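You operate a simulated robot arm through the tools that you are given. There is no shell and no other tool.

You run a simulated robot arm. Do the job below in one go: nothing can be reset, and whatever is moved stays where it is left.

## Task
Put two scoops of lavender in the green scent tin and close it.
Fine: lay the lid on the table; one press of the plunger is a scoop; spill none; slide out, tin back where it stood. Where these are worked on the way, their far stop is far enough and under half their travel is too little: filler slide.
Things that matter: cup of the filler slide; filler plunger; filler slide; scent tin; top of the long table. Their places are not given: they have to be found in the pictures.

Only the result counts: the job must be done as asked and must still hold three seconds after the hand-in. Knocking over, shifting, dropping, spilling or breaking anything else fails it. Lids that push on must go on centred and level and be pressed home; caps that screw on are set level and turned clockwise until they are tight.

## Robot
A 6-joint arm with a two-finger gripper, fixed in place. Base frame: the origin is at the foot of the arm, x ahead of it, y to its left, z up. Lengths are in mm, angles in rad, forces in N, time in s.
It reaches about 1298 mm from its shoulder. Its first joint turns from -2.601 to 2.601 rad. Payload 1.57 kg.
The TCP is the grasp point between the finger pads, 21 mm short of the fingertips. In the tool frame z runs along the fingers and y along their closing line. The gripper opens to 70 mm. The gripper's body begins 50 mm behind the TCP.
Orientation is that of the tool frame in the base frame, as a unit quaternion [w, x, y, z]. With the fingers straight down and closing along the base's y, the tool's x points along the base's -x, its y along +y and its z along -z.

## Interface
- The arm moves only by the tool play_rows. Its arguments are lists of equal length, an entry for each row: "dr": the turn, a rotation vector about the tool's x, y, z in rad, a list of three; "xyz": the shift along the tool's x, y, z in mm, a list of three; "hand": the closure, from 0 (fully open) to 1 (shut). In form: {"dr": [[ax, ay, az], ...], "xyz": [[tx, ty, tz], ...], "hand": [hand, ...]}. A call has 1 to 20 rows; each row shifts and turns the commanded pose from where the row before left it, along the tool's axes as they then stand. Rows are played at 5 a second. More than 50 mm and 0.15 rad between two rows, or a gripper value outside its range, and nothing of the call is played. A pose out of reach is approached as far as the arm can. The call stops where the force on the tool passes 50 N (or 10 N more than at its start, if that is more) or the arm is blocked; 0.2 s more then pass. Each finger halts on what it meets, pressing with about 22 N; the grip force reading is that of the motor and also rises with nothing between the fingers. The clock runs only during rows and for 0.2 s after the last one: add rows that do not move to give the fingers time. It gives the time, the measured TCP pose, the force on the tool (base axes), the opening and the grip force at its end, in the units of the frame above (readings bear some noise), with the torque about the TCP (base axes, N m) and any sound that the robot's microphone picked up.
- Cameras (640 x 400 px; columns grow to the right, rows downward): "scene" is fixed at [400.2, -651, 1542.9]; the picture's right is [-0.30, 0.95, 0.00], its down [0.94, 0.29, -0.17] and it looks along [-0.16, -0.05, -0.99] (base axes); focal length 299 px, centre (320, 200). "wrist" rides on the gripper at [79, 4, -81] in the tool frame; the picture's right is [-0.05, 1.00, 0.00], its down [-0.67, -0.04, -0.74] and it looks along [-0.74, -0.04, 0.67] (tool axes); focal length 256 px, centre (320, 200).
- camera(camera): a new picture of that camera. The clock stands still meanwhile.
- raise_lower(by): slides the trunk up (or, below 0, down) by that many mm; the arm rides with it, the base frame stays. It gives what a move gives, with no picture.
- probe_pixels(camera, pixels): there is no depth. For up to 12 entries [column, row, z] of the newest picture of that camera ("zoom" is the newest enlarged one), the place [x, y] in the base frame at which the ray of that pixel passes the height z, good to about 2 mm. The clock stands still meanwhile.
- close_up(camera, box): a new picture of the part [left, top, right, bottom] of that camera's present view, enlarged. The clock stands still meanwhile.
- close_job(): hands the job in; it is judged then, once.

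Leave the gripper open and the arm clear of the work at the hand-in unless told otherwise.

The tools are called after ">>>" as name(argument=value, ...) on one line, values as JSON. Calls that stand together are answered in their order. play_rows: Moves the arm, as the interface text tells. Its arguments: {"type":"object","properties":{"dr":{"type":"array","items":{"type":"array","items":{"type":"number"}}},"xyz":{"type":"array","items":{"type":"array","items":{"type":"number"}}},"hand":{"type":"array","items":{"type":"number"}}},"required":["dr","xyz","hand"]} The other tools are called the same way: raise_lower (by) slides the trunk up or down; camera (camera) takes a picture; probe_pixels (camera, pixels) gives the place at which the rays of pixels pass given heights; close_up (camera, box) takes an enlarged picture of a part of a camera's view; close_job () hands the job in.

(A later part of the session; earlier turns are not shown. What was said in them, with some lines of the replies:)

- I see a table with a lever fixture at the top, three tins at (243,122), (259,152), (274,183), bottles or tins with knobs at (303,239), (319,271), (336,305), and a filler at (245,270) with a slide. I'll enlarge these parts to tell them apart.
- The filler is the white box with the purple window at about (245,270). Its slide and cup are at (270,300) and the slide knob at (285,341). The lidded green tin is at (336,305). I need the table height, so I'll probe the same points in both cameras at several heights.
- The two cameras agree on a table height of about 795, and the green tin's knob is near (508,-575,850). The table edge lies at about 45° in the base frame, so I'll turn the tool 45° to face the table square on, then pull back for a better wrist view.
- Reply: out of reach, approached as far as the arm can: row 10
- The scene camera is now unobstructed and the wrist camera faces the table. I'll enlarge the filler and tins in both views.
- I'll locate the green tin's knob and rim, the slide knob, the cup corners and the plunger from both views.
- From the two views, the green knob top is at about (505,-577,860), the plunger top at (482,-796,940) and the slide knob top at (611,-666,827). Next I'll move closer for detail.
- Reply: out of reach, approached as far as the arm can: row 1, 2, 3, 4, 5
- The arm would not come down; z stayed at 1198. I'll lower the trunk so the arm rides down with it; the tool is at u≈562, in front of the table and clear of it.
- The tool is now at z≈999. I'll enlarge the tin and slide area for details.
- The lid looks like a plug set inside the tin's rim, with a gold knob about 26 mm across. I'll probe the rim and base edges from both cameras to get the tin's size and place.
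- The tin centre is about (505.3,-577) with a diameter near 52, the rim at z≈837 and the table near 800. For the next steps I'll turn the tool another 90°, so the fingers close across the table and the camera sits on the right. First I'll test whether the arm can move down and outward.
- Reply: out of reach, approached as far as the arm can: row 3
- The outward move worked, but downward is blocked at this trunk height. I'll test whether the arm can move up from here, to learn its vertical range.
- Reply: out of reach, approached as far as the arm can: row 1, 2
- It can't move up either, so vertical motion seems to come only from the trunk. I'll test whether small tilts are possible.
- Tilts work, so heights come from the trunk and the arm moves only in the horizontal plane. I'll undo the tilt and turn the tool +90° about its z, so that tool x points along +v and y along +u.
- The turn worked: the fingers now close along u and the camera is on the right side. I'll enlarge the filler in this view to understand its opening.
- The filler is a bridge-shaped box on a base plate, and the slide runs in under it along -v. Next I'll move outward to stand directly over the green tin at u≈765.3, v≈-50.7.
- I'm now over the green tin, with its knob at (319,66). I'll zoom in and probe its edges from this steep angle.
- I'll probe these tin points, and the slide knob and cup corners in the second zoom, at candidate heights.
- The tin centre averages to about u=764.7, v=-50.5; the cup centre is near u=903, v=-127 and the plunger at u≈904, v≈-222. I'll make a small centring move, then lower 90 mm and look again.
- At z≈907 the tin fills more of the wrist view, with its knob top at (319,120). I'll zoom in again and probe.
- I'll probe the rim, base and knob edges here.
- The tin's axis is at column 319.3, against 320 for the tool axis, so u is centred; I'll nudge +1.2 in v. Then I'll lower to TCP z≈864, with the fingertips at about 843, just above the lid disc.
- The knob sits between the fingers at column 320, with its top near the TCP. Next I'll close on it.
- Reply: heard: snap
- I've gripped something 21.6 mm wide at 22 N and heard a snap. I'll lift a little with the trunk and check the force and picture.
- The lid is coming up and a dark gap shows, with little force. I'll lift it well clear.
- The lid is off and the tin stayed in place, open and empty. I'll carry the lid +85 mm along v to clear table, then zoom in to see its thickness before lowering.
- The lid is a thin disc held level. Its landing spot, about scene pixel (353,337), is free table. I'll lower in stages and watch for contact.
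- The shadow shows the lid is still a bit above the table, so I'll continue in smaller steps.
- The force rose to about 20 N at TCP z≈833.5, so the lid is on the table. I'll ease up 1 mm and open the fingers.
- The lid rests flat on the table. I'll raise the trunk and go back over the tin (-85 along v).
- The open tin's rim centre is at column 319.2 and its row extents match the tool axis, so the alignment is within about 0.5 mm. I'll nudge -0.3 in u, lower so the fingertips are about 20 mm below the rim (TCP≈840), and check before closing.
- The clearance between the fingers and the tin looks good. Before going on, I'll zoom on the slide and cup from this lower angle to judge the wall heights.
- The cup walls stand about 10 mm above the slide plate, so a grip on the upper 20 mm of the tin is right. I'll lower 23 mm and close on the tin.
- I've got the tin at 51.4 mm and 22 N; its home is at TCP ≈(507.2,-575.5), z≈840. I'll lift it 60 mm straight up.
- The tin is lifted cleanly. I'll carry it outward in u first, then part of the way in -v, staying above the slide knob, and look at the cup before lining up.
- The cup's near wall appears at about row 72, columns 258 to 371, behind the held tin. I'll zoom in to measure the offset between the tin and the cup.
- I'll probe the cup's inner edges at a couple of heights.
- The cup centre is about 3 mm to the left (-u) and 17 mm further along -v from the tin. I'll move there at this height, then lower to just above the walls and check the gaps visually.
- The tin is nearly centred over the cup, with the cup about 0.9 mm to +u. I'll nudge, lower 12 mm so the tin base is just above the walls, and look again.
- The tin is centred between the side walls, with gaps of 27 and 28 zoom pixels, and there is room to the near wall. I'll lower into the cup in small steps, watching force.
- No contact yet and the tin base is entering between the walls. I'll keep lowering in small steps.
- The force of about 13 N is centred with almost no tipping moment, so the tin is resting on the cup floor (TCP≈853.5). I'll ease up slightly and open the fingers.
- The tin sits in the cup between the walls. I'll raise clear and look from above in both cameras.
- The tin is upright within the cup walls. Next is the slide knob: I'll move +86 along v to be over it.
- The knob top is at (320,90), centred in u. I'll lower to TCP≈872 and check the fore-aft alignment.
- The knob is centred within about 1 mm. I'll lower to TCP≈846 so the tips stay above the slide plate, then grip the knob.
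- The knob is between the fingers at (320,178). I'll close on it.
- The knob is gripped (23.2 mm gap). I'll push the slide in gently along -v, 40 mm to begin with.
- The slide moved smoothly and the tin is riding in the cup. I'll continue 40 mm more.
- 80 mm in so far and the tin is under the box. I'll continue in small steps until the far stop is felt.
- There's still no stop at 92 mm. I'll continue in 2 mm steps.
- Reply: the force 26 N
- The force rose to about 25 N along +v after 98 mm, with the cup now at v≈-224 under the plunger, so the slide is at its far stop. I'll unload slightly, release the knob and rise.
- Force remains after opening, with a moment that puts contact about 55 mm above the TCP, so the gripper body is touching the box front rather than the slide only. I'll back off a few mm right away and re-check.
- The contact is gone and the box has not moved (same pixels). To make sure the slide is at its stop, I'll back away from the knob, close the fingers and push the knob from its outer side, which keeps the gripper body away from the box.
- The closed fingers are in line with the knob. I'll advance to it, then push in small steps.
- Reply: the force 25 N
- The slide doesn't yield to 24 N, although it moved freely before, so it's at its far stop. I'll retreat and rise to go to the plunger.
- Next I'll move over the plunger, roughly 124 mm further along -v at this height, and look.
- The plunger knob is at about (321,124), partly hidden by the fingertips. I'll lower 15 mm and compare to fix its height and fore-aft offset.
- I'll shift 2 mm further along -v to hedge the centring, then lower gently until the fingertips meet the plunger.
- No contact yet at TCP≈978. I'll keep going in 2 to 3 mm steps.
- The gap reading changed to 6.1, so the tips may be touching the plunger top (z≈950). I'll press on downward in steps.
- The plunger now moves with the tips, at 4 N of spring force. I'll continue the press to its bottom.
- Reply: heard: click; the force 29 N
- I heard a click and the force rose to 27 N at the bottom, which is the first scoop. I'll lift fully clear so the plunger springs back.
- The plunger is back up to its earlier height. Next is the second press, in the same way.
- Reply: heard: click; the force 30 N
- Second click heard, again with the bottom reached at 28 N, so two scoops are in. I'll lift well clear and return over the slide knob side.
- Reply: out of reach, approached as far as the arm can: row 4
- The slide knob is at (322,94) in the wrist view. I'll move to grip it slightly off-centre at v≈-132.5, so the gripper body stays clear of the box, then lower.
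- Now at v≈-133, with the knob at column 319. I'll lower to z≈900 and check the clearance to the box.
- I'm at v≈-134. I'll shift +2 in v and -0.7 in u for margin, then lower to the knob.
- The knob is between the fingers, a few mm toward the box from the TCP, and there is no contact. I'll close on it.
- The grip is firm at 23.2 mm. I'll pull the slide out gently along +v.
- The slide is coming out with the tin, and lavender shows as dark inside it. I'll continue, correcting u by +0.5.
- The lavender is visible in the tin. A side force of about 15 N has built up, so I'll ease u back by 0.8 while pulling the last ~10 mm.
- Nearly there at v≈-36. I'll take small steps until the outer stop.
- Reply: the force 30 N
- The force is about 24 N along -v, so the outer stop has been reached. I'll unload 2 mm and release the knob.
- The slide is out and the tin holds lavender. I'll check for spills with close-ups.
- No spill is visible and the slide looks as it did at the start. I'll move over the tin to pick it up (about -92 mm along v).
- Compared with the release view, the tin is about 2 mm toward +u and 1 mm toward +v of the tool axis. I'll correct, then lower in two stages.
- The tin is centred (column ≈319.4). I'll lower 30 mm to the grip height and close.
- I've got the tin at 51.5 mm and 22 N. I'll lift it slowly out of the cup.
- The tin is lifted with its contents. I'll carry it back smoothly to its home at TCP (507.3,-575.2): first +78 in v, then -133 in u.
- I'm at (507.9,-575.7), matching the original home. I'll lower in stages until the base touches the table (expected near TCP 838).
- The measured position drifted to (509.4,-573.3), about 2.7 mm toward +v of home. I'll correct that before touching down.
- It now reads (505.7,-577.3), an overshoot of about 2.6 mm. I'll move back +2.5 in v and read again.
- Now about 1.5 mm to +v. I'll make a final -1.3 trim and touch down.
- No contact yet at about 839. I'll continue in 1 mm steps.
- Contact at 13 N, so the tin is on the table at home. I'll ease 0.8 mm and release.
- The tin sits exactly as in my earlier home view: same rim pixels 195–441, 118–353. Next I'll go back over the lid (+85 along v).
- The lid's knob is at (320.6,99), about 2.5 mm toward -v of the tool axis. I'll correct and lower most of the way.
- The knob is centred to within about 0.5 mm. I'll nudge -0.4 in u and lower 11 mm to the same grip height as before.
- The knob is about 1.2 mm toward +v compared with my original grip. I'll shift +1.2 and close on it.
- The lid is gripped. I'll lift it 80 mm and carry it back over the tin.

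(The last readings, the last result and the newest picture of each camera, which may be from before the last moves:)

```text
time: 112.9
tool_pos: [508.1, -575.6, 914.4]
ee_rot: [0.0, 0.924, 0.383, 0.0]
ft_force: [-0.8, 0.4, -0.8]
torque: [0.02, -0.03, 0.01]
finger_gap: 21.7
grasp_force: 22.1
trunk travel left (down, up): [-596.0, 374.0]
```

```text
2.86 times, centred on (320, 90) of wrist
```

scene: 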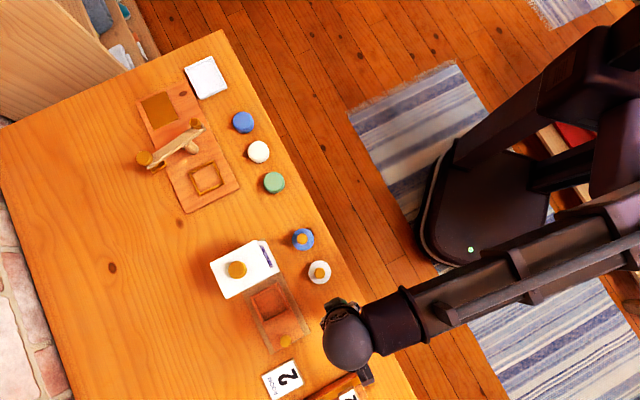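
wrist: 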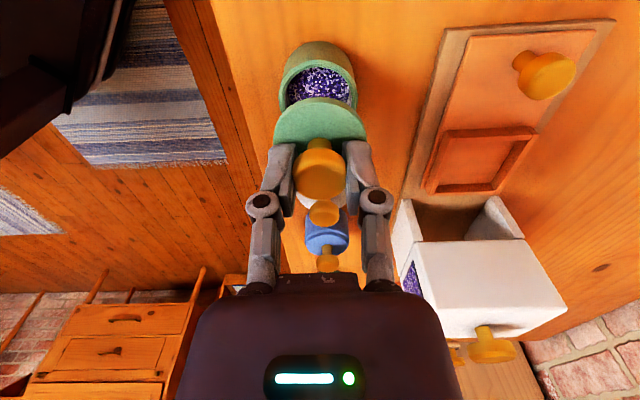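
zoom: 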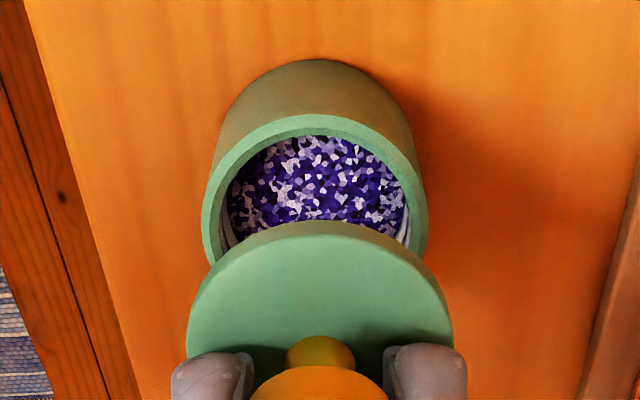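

From this view the tin is about 1.1 mm toward -u, and the lid sits about 3 mm too far toward +v relative to the tin. I'll correct by (-3, -1.1), then lower to just above the rim and compare edges directly.

>>> play_rows(dr=[[0, 0, 0], [0, 0, 0], [0, 0, 0]], xyz=[[-3, -1.1, 0], [0, 0, 0], [0, 0, 0]], hand=[1, 1, 1])

>>> raise_lower(by=-38)

>>> camera(camera="wrist")

>>> close_up(camera="wrist", box=[250, 50, 390, 170])

```text
time: 113.7
tool_pos: [504.6, -577.4, 914.8]
ee_rot: [0.0, 0.924, 0.382, 0.0]
ft_force: [0.9, -0.6, -0.6]
torque: [-0.02, -0.01, -0.04]
finger_gap: 21.4
grasp_force: 22.5
trunk travel left (down, up): [-596.0, 374.0]
```

```text
time: 114.5
tool_pos: [505.7, -577.3, 876.1]
ee_rot: [0.0, 0.924, 0.383, 0.0]
ft_force: [0.7, -1.1, -0.2]
torque: [0.03, -0.05, -0.01]
finger_gap: 21.4
grasp_force: 21.5
trunk travel left (down, up): [-558.0, 412.0]
```

```text
taken
```

wrist: 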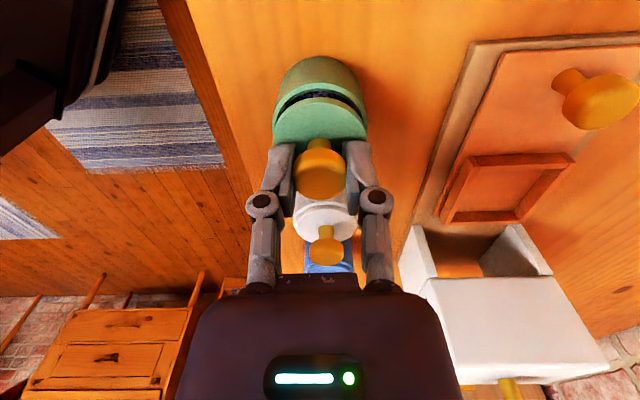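

```text
3.33 times, centred on (320, 110) of wrist
```

zoom: 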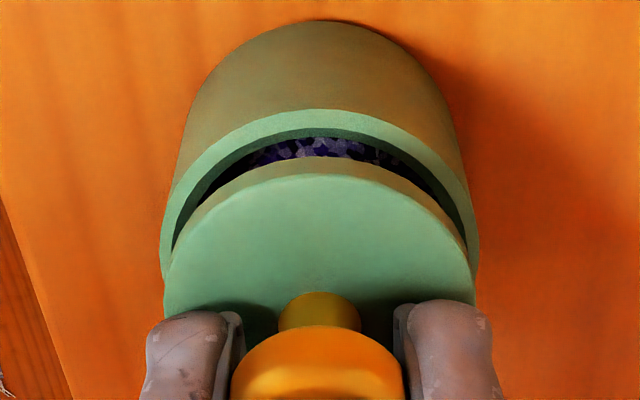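

The lid and tin edges are now both centred at column 320, and the v alignment matches my original grip. I'll lower to just above seating (TCP≈870) and look again.

>>> raise_lower(by=-5)

>>> close_up(camera="wrist", box=[250, 50, 390, 170])

```text
time: 115.1
tool_pos: [504.2, -577.7, 871.2]
ee_rot: [0.0, 0.924, 0.383, 0.0]
ft_force: [0.1, -0.2, -0.4]
torque: [-0.03, 0.02, 0.02]
finger_gap: 21.4
grasp_force: 22.4
trunk travel left (down, up): [-553.0, 417.0]
```

```text
3.33 times, centred on (320, 110) of wrist
```

zoom: 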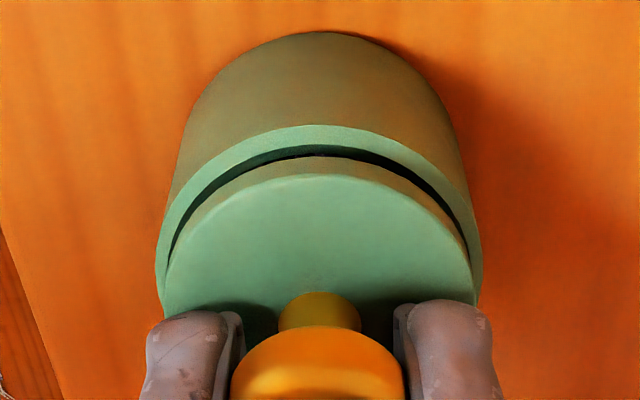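

Still aligned and without contact. I'll lower in 1 to 2 mm steps, reading the force.

>>> raise_lower(by=-2)

>>> raise_lower(by=-1)

>>> close_up(camera="wrist", box=[250, 50, 390, 170])

```text
time: 115.6
tool_pos: [504.0, -576.4, 869.6]
ee_rot: [0.0, 0.924, 0.383, 0.0]
ft_force: [-1.2, -0.2, -0.2]
torque: [0.01, -0.02, -0.03]
finger_gap: 21.5
grasp_force: 22.1
trunk travel left (down, up): [-551.0, 419.0]
```

```text
time: 116.1
tool_pos: [503.8, -577.0, 868.4]
ee_rot: [0.0, 0.924, 0.383, 0.0]
ft_force: [-0.5, 1.1, -0.4]
torque: [0.01, -0.01, -0.01]
finger_gap: 21.3
grasp_force: 21.6
trunk travel left (down, up): [-550.0, 420.0]
```

```text
3.33 times, centred on (320, 110) of wrist
```

zoom: 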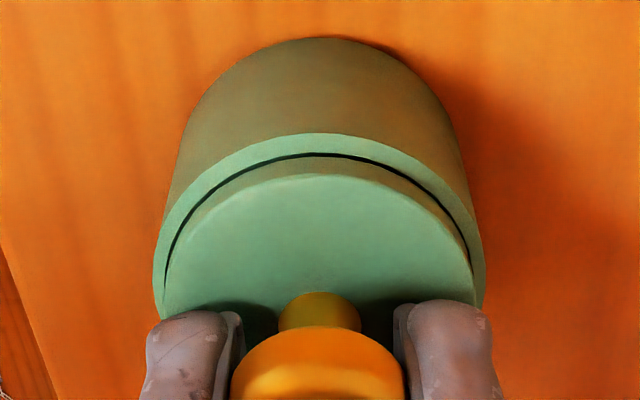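

The gap is thinning evenly all around. I'll continue down 1 mm at a time.

>>> raise_lower(by=-1)

>>> raise_lower(by=-1)

>>> close_up(camera="wrist", box=[250, 50, 390, 170])

```text
time: 116.6
tool_pos: [504.5, -577.6, 867.3]
ee_rot: [0.0, 0.924, 0.383, 0.0]
ft_force: [-0.1, 0.0, -1.5]
torque: [0.02, 0.0, 0.02]
finger_gap: 21.7
grasp_force: 21.4
trunk travel left (down, up): [-549.0, 421.0]
```

```text
time: 117.1
tool_pos: [505.3, -577.5, 865.7]
ee_rot: [0.001, 0.924, 0.383, 0.0]
ft_force: [0.8, -0.3, -0.5]
torque: [0.01, 0.01, -0.01]
finger_gap: 21.6
grasp_force: 21.8
trunk travel left (down, up): [-548.0, 422.0]
```

```text
3.33 times, centred on (320, 110) of wrist
```

zoom: 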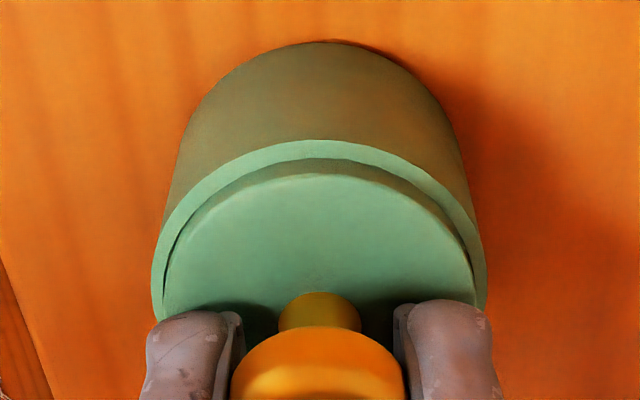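

The lid is now at the rim level with no resistance. I'll continue to seat it.

>>> raise_lower(by=-1)

>>> raise_lower(by=-1)

>>> close_up(camera="wrist", box=[250, 50, 390, 170])

```text
time: 117.6
tool_pos: [504.2, -578.1, 865.1]
ee_rot: [0.001, 0.924, 0.383, 0.0]
ft_force: [0.1, 0.4, -0.2]
torque: [0.0, 0.0, -0.01]
finger_gap: 21.6
grasp_force: 22.2
trunk travel left (down, up): [-547.0, 423.0]
```

```text
time: 118.1
tool_pos: [504.0, -576.9, 864.6]
ee_rot: [0.001, 0.924, 0.383, 0.0]
ft_force: [1.9, -1.7, 12.7]
torque: [-0.03, -0.02, -0.02]
finger_gap: 21.5
grasp_force: 21.7
trunk travel left (down, up): [-546.0, 424.0]
```

```text
3.33 times, centred on (320, 110) of wrist
```

zoom: 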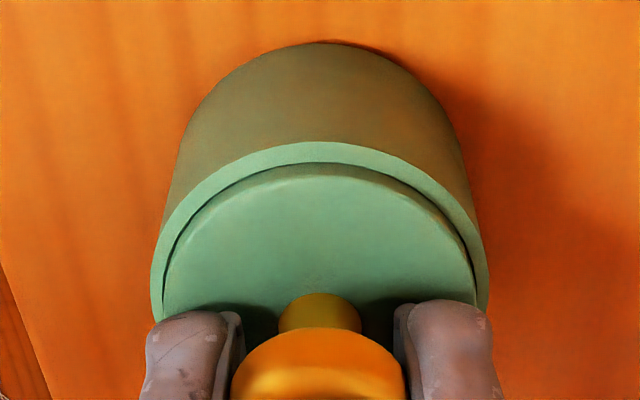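

There's contact at 12.7 N with the lid nearly flush. I'll press a bit more to drive it home.

>>> raise_lower(by=-1)

>>> raise_lower(by=-1)

>>> close_up(camera="wrist", box=[250, 50, 390, 170])

```text
time: 118.6
tool_pos: [503.5, -576.2, 864.1]
ee_rot: [0.001, 0.924, 0.383, 0.0]
ft_force: [3.1, -3.2, 18.8]
torque: [-0.01, 0.03, -0.04]
finger_gap: 21.5
grasp_force: 22.0
trunk travel left (down, up): [-545.0, 425.0]
```

```text
time: 119.2
tool_pos: [503.6, -576.5, 862.8]
ee_rot: [0.001, 0.924, 0.382, 0.001]
ft_force: [3.6, -2.2, 16.2]
torque: [-0.05, -0.02, -0.01]
finger_gap: 21.7
grasp_force: 21.6
trunk travel left (down, up): [-544.0, 426.0]
```

```text
3.33 times, centred on (320, 110) of wrist
```

zoom: 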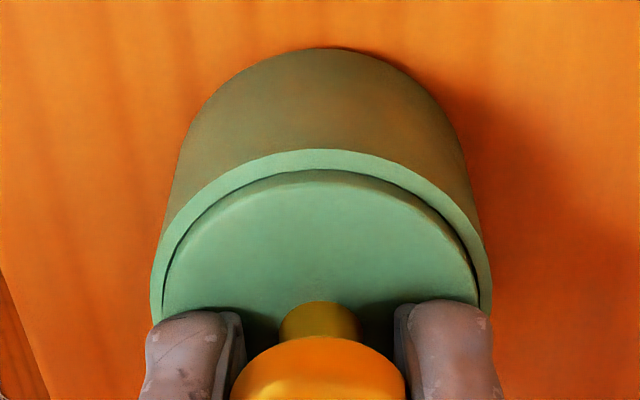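

The knob is slipping in the grip at about 16 to 19 N, so I'll press with closed fingertips on top instead. First I'll open, rise and close.

>>> raise_lower(by=1)

>>> play_rows(dr=[[0, 0, 0], [0, 0, 0], [0, 0, 0], [0, 0, 0]], xyz=[[0, 0, 0], [0, 0, 0], [0, 0, 0], [0, 0, 0]], hand=[0.6, 0.4, 0.2, 0])

>>> raise_lower(by=50)

>>> close_up(camera="wrist", box=[256, 20, 384, 150])

>>> camera(camera="wrist")

```text
time: 119.7
tool_pos: [503.5, -577.6, 863.2]
ee_rot: [0.0, 0.924, 0.384, 0.0]
ft_force: [-0.5, 0.9, 1.7]
torque: [0.06, -0.03, -0.03]
finger_gap: 21.5
grasp_force: 21.9
trunk travel left (down, up): [-545.0, 425.0]
```

```text
time: 120.7
tool_pos: [503.8, -577.7, 863.8]
ee_rot: [-0.001, 0.924, 0.383, 0.001]
ft_force: [-0.6, 0.3, 0.4]
torque: [-0.05, 0.05, 0.0]
finger_gap: 69.7
grasp_force: 0.0
trunk travel left (down, up): [-545.0, 425.0]
heard: snap
```

```text
time: 121.6
tool_pos: [504.8, -576.1, 912.9]
ee_rot: [0.0, 0.924, 0.383, 0.0]
ft_force: [0.0, 0.8, 0.0]
torque: [0.01, 0.05, 0.01]
finger_gap: 70.0
grasp_force: 0.1
trunk travel left (down, up): [-595.0, 375.0]
```

```text
3.08 times, centred on (320, 85) of wrist
```

zoom: 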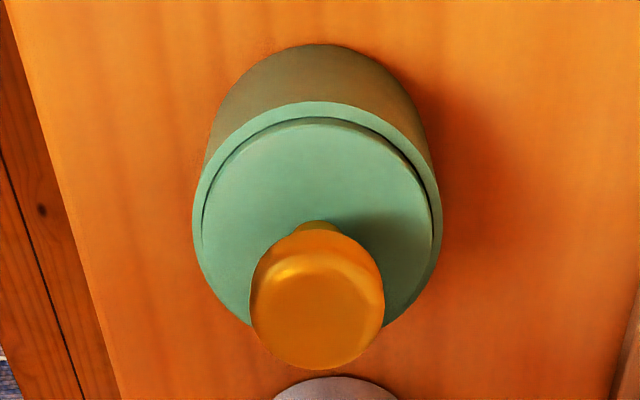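

```text
taken
```

wrist: 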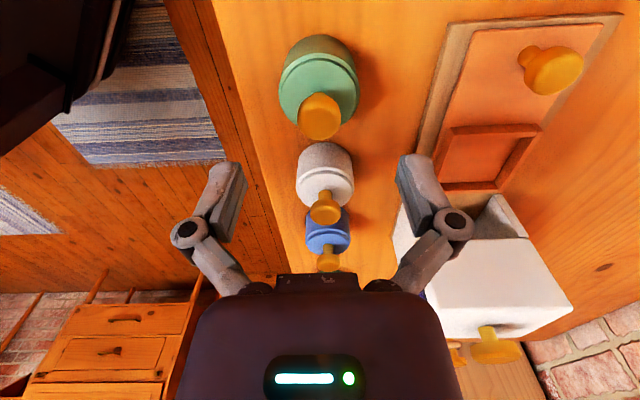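

I heard a snap on release and the lid looks level and flush. To be sure it's pressed home, I'll close the fingers and press straight down on the knob top, contact being expected at TCP≈883.

>>> play_rows(dr=[[0, 0, 0], [0, 0, 0], [0, 0, 0], [0, 0, 0], [0, 0, 0]], xyz=[[0.5, -0.5, 0], [0, 0, 0], [0, 0, 0], [0, 0, 0], [0, 0, 0]], hand=[0, 0.4, 0.8, 1, 1])

>>> raise_lower(by=-22)

>>> close_up(camera="wrist", box=[240, 50, 400, 200])

```text
time: 122.8
tool_pos: [504.3, -576.4, 913.0]
ee_rot: [0.0, 0.924, 0.383, 0.0]
ft_force: [0.6, 0.2, -0.9]
torque: [0.03, -0.03, -0.02]
finger_gap: 0.0
grasp_force: 22.2
trunk travel left (down, up): [-595.0, 375.0]
```

```text
time: 123.5
tool_pos: [504.0, -576.7, 891.1]
ee_rot: [0.0, 0.924, 0.383, 0.001]
ft_force: [-0.2, 0.4, 0.0]
torque: [-0.01, 0.05, -0.01]
finger_gap: 0.2
grasp_force: 22.0
trunk travel left (down, up): [-573.0, 397.0]
```

```text
2.67 times, centred on (320, 125) of wrist
```

zoom: 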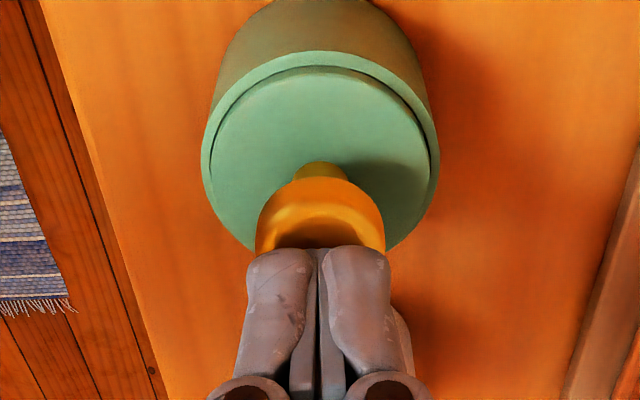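

The fingertips are right above the knob. I'll lower in small steps to press.

>>> raise_lower(by=-4)

>>> raise_lower(by=-2)

>>> raise_lower(by=-1)

```text
time: 124.0
tool_pos: [504.5, -576.2, 887.1]
ee_rot: [0.0, 0.924, 0.382, 0.0]
ft_force: [0.5, -0.8, 4.2]
torque: [-0.04, 0.0, -0.04]
finger_gap: 5.8
grasp_force: 21.9
trunk travel left (down, up): [-569.0, 401.0]
```

```text
time: 124.5
tool_pos: [503.0, -576.0, 887.4]
ee_rot: [0.002, 0.924, 0.383, 0.0]
ft_force: [5.9, -4.6, 31.3]
torque: [-0.1, -0.1, -0.01]
finger_gap: 5.9
grasp_force: 21.8
trunk travel left (down, up): [-567.0, 403.0]
```

```text
time: 125.1
tool_pos: [503.2, -576.5, 887.5]
ee_rot: [0.003, 0.924, 0.382, 0.001]
ft_force: [1.0, -3.4, 38.9]
torque: [-0.06, -0.03, 0.01]
finger_gap: 6.0
grasp_force: 22.4
trunk travel left (down, up): [-566.0, 404.0]
stopped: the force on the tool passed its limit at 51 N (the readings are from after the stop); the commanded pose is now the measured one
```

Firm contact at about 887 with no further travel at up to 51 N, so the lid is fully home. I'll rise clear and inspect.

>>> raise_lower(by=60)

>>> play_rows(dr=[[0, 0, 0], [0, 0, 0], [0, 0, 0]], xyz=[[0, 0, 0], [0, 0, 0], [0, 0, 0]], hand=[0.5, 0, 0])

>>> camera(camera="wrist")

>>> close_up(camera="wrist", box=[256, 20, 384, 130])

```text
time: 126.1
tool_pos: [504.1, -577.9, 945.0]
ee_rot: [0.001, 0.924, 0.383, 0.0]
ft_force: [-0.3, -0.1, 0.0]
torque: [0.0, 0.03, -0.01]
finger_gap: 0.1
grasp_force: 22.4
trunk travel left (down, up): [-626.0, 344.0]
```

```text
time: 126.9
tool_pos: [505.0, -578.0, 943.8]
ee_rot: [0.002, 0.924, 0.383, 0.001]
ft_force: [0.0, 0.2, -0.5]
torque: [0.0, 0.03, 0.01]
finger_gap: 70.2
grasp_force: 0.1
trunk travel left (down, up): [-626.0, 344.0]
```

```text
taken
```

wrist: 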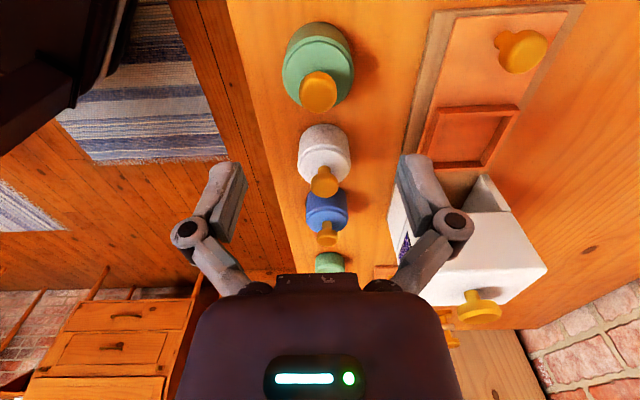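

```text
3.64 times, centred on (320, 75) of wrist
```

zoom: 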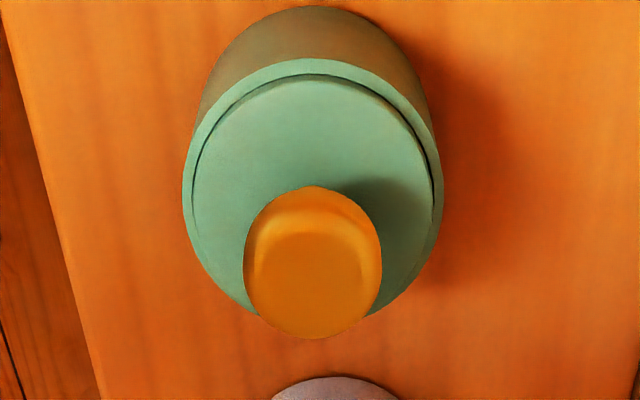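

The lid is centred, level and flush. I'll raise the trunk further and pull the arm back from the table for a full scene check.

>>> raise_lower(by=80)

>>> play_rows(dr=[[0, 0, 0], [0, 0, 0], [0, 0, 0], [0, 0, 0], [0, 0, 0], [0, 0, 0], [0, 0, 0]], xyz=[[0, -30, 0], [0, -40, 0], [0, -40, 0], [0, -40, 0], [0, -40, 0], [0, -20, 0], [0, 0, 0]], hand=[0, 0, 0, 0, 0, 0, 0])

>>> camera(camera="scene")

>>> close_up(camera="scene", box=[200, 220, 400, 345])

>>> close_up(camera="scene", box=[305, 280, 369, 320])

>>> close_up(camera="scene", box=[240, 275, 320, 355])

```text
time: 128.1
tool_pos: [504.8, -576.9, 1025.6]
ee_rot: [0.0, 0.924, 0.383, 0.0]
ft_force: [-0.7, -1.3, -0.4]
torque: [-0.03, 0.01, 0.01]
finger_gap: 70.2
grasp_force: 0.0
trunk travel left (down, up): [-706.0, 264.0]
```

```text
time: 129.7
tool_pos: [355.1, -427.5, 1024.5]
ee_rot: [0.0, 0.924, 0.382, 0.001]
ft_force: [0.7, -0.4, -0.1]
torque: [0.0, 0.0, 0.02]
finger_gap: 70.2
grasp_force: 0.0
trunk travel left (down, up): [-706.0, 264.0]
```

```text
taken
```

scene: 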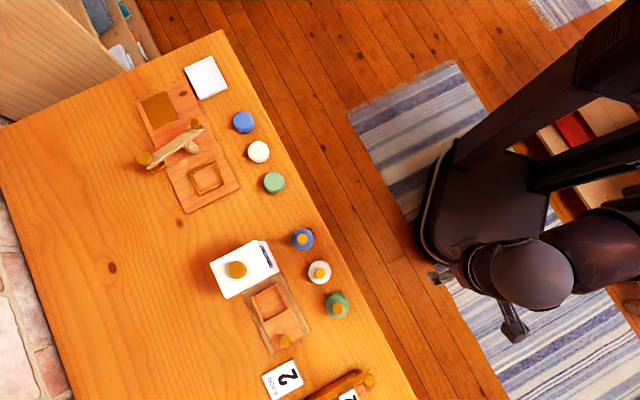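

```text
3.20 times, centred on (300, 282) of scene
```

zoom: 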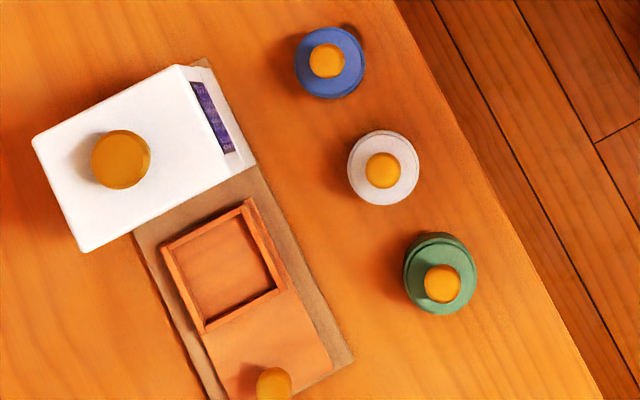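

```text
10.00 times, centred on (337, 300) of scene
```

zoom: 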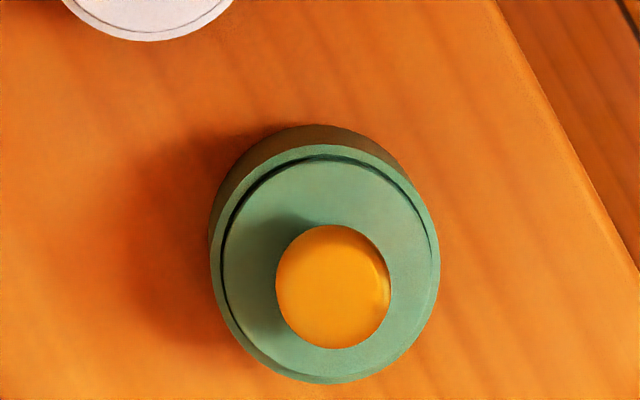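

```text
5.00 times, centred on (280, 315) of scene
```

zoom: 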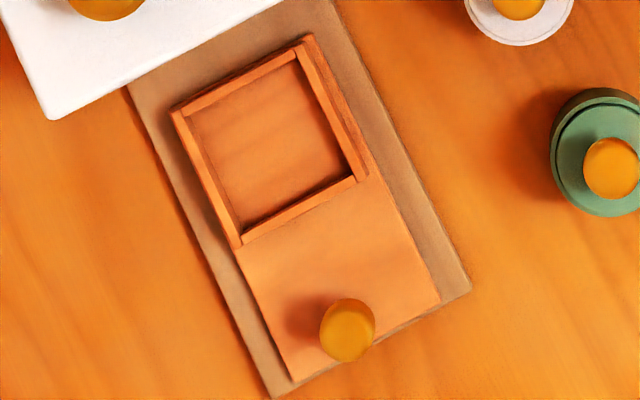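

Compared with the starting pictures:
- **Tin:** within about 1 mm of its original spot, with the lid on level.
- **Slide and filler:** the slide is fully out at the same pixels as before and the filler has not moved.
- **Table:** nothing is spilled and nothing else moved.

The gripper is open and the arm is clear, so I'm handing in.

>>> close_job()

```text
The job is handed in.
```

The green scent tin now holds two scoops of lavender, is closed, and stands back where it was. I've handed the job in, but the result of the judging has not been shown to me.

- **Lid off:** I lifted the lid off and laid it on clear table about 85 mm from the tin, then put it back on at the end.
- **Filling:** I set the tin in the cup and pushed the slide in to its far stop. Two full presses of the plunger followed, with a click heard on each.
- **Slide and tin:** The slide is back out at its starting position. The tin is within about 1 mm of its original spot.
- **Closing:** The lid went on with a snap, looks centred and level, and did not move further when pressed with about 50 N.
- **Contact with the filler:** While pushing the slide in, the gripper body pressed against the front of the filler box at about 25 N. I backed off, and the pictures show the box did not move.

The final scene pictures show no spill and nothing else moved. The gripper is open and the arm is clear of the table.
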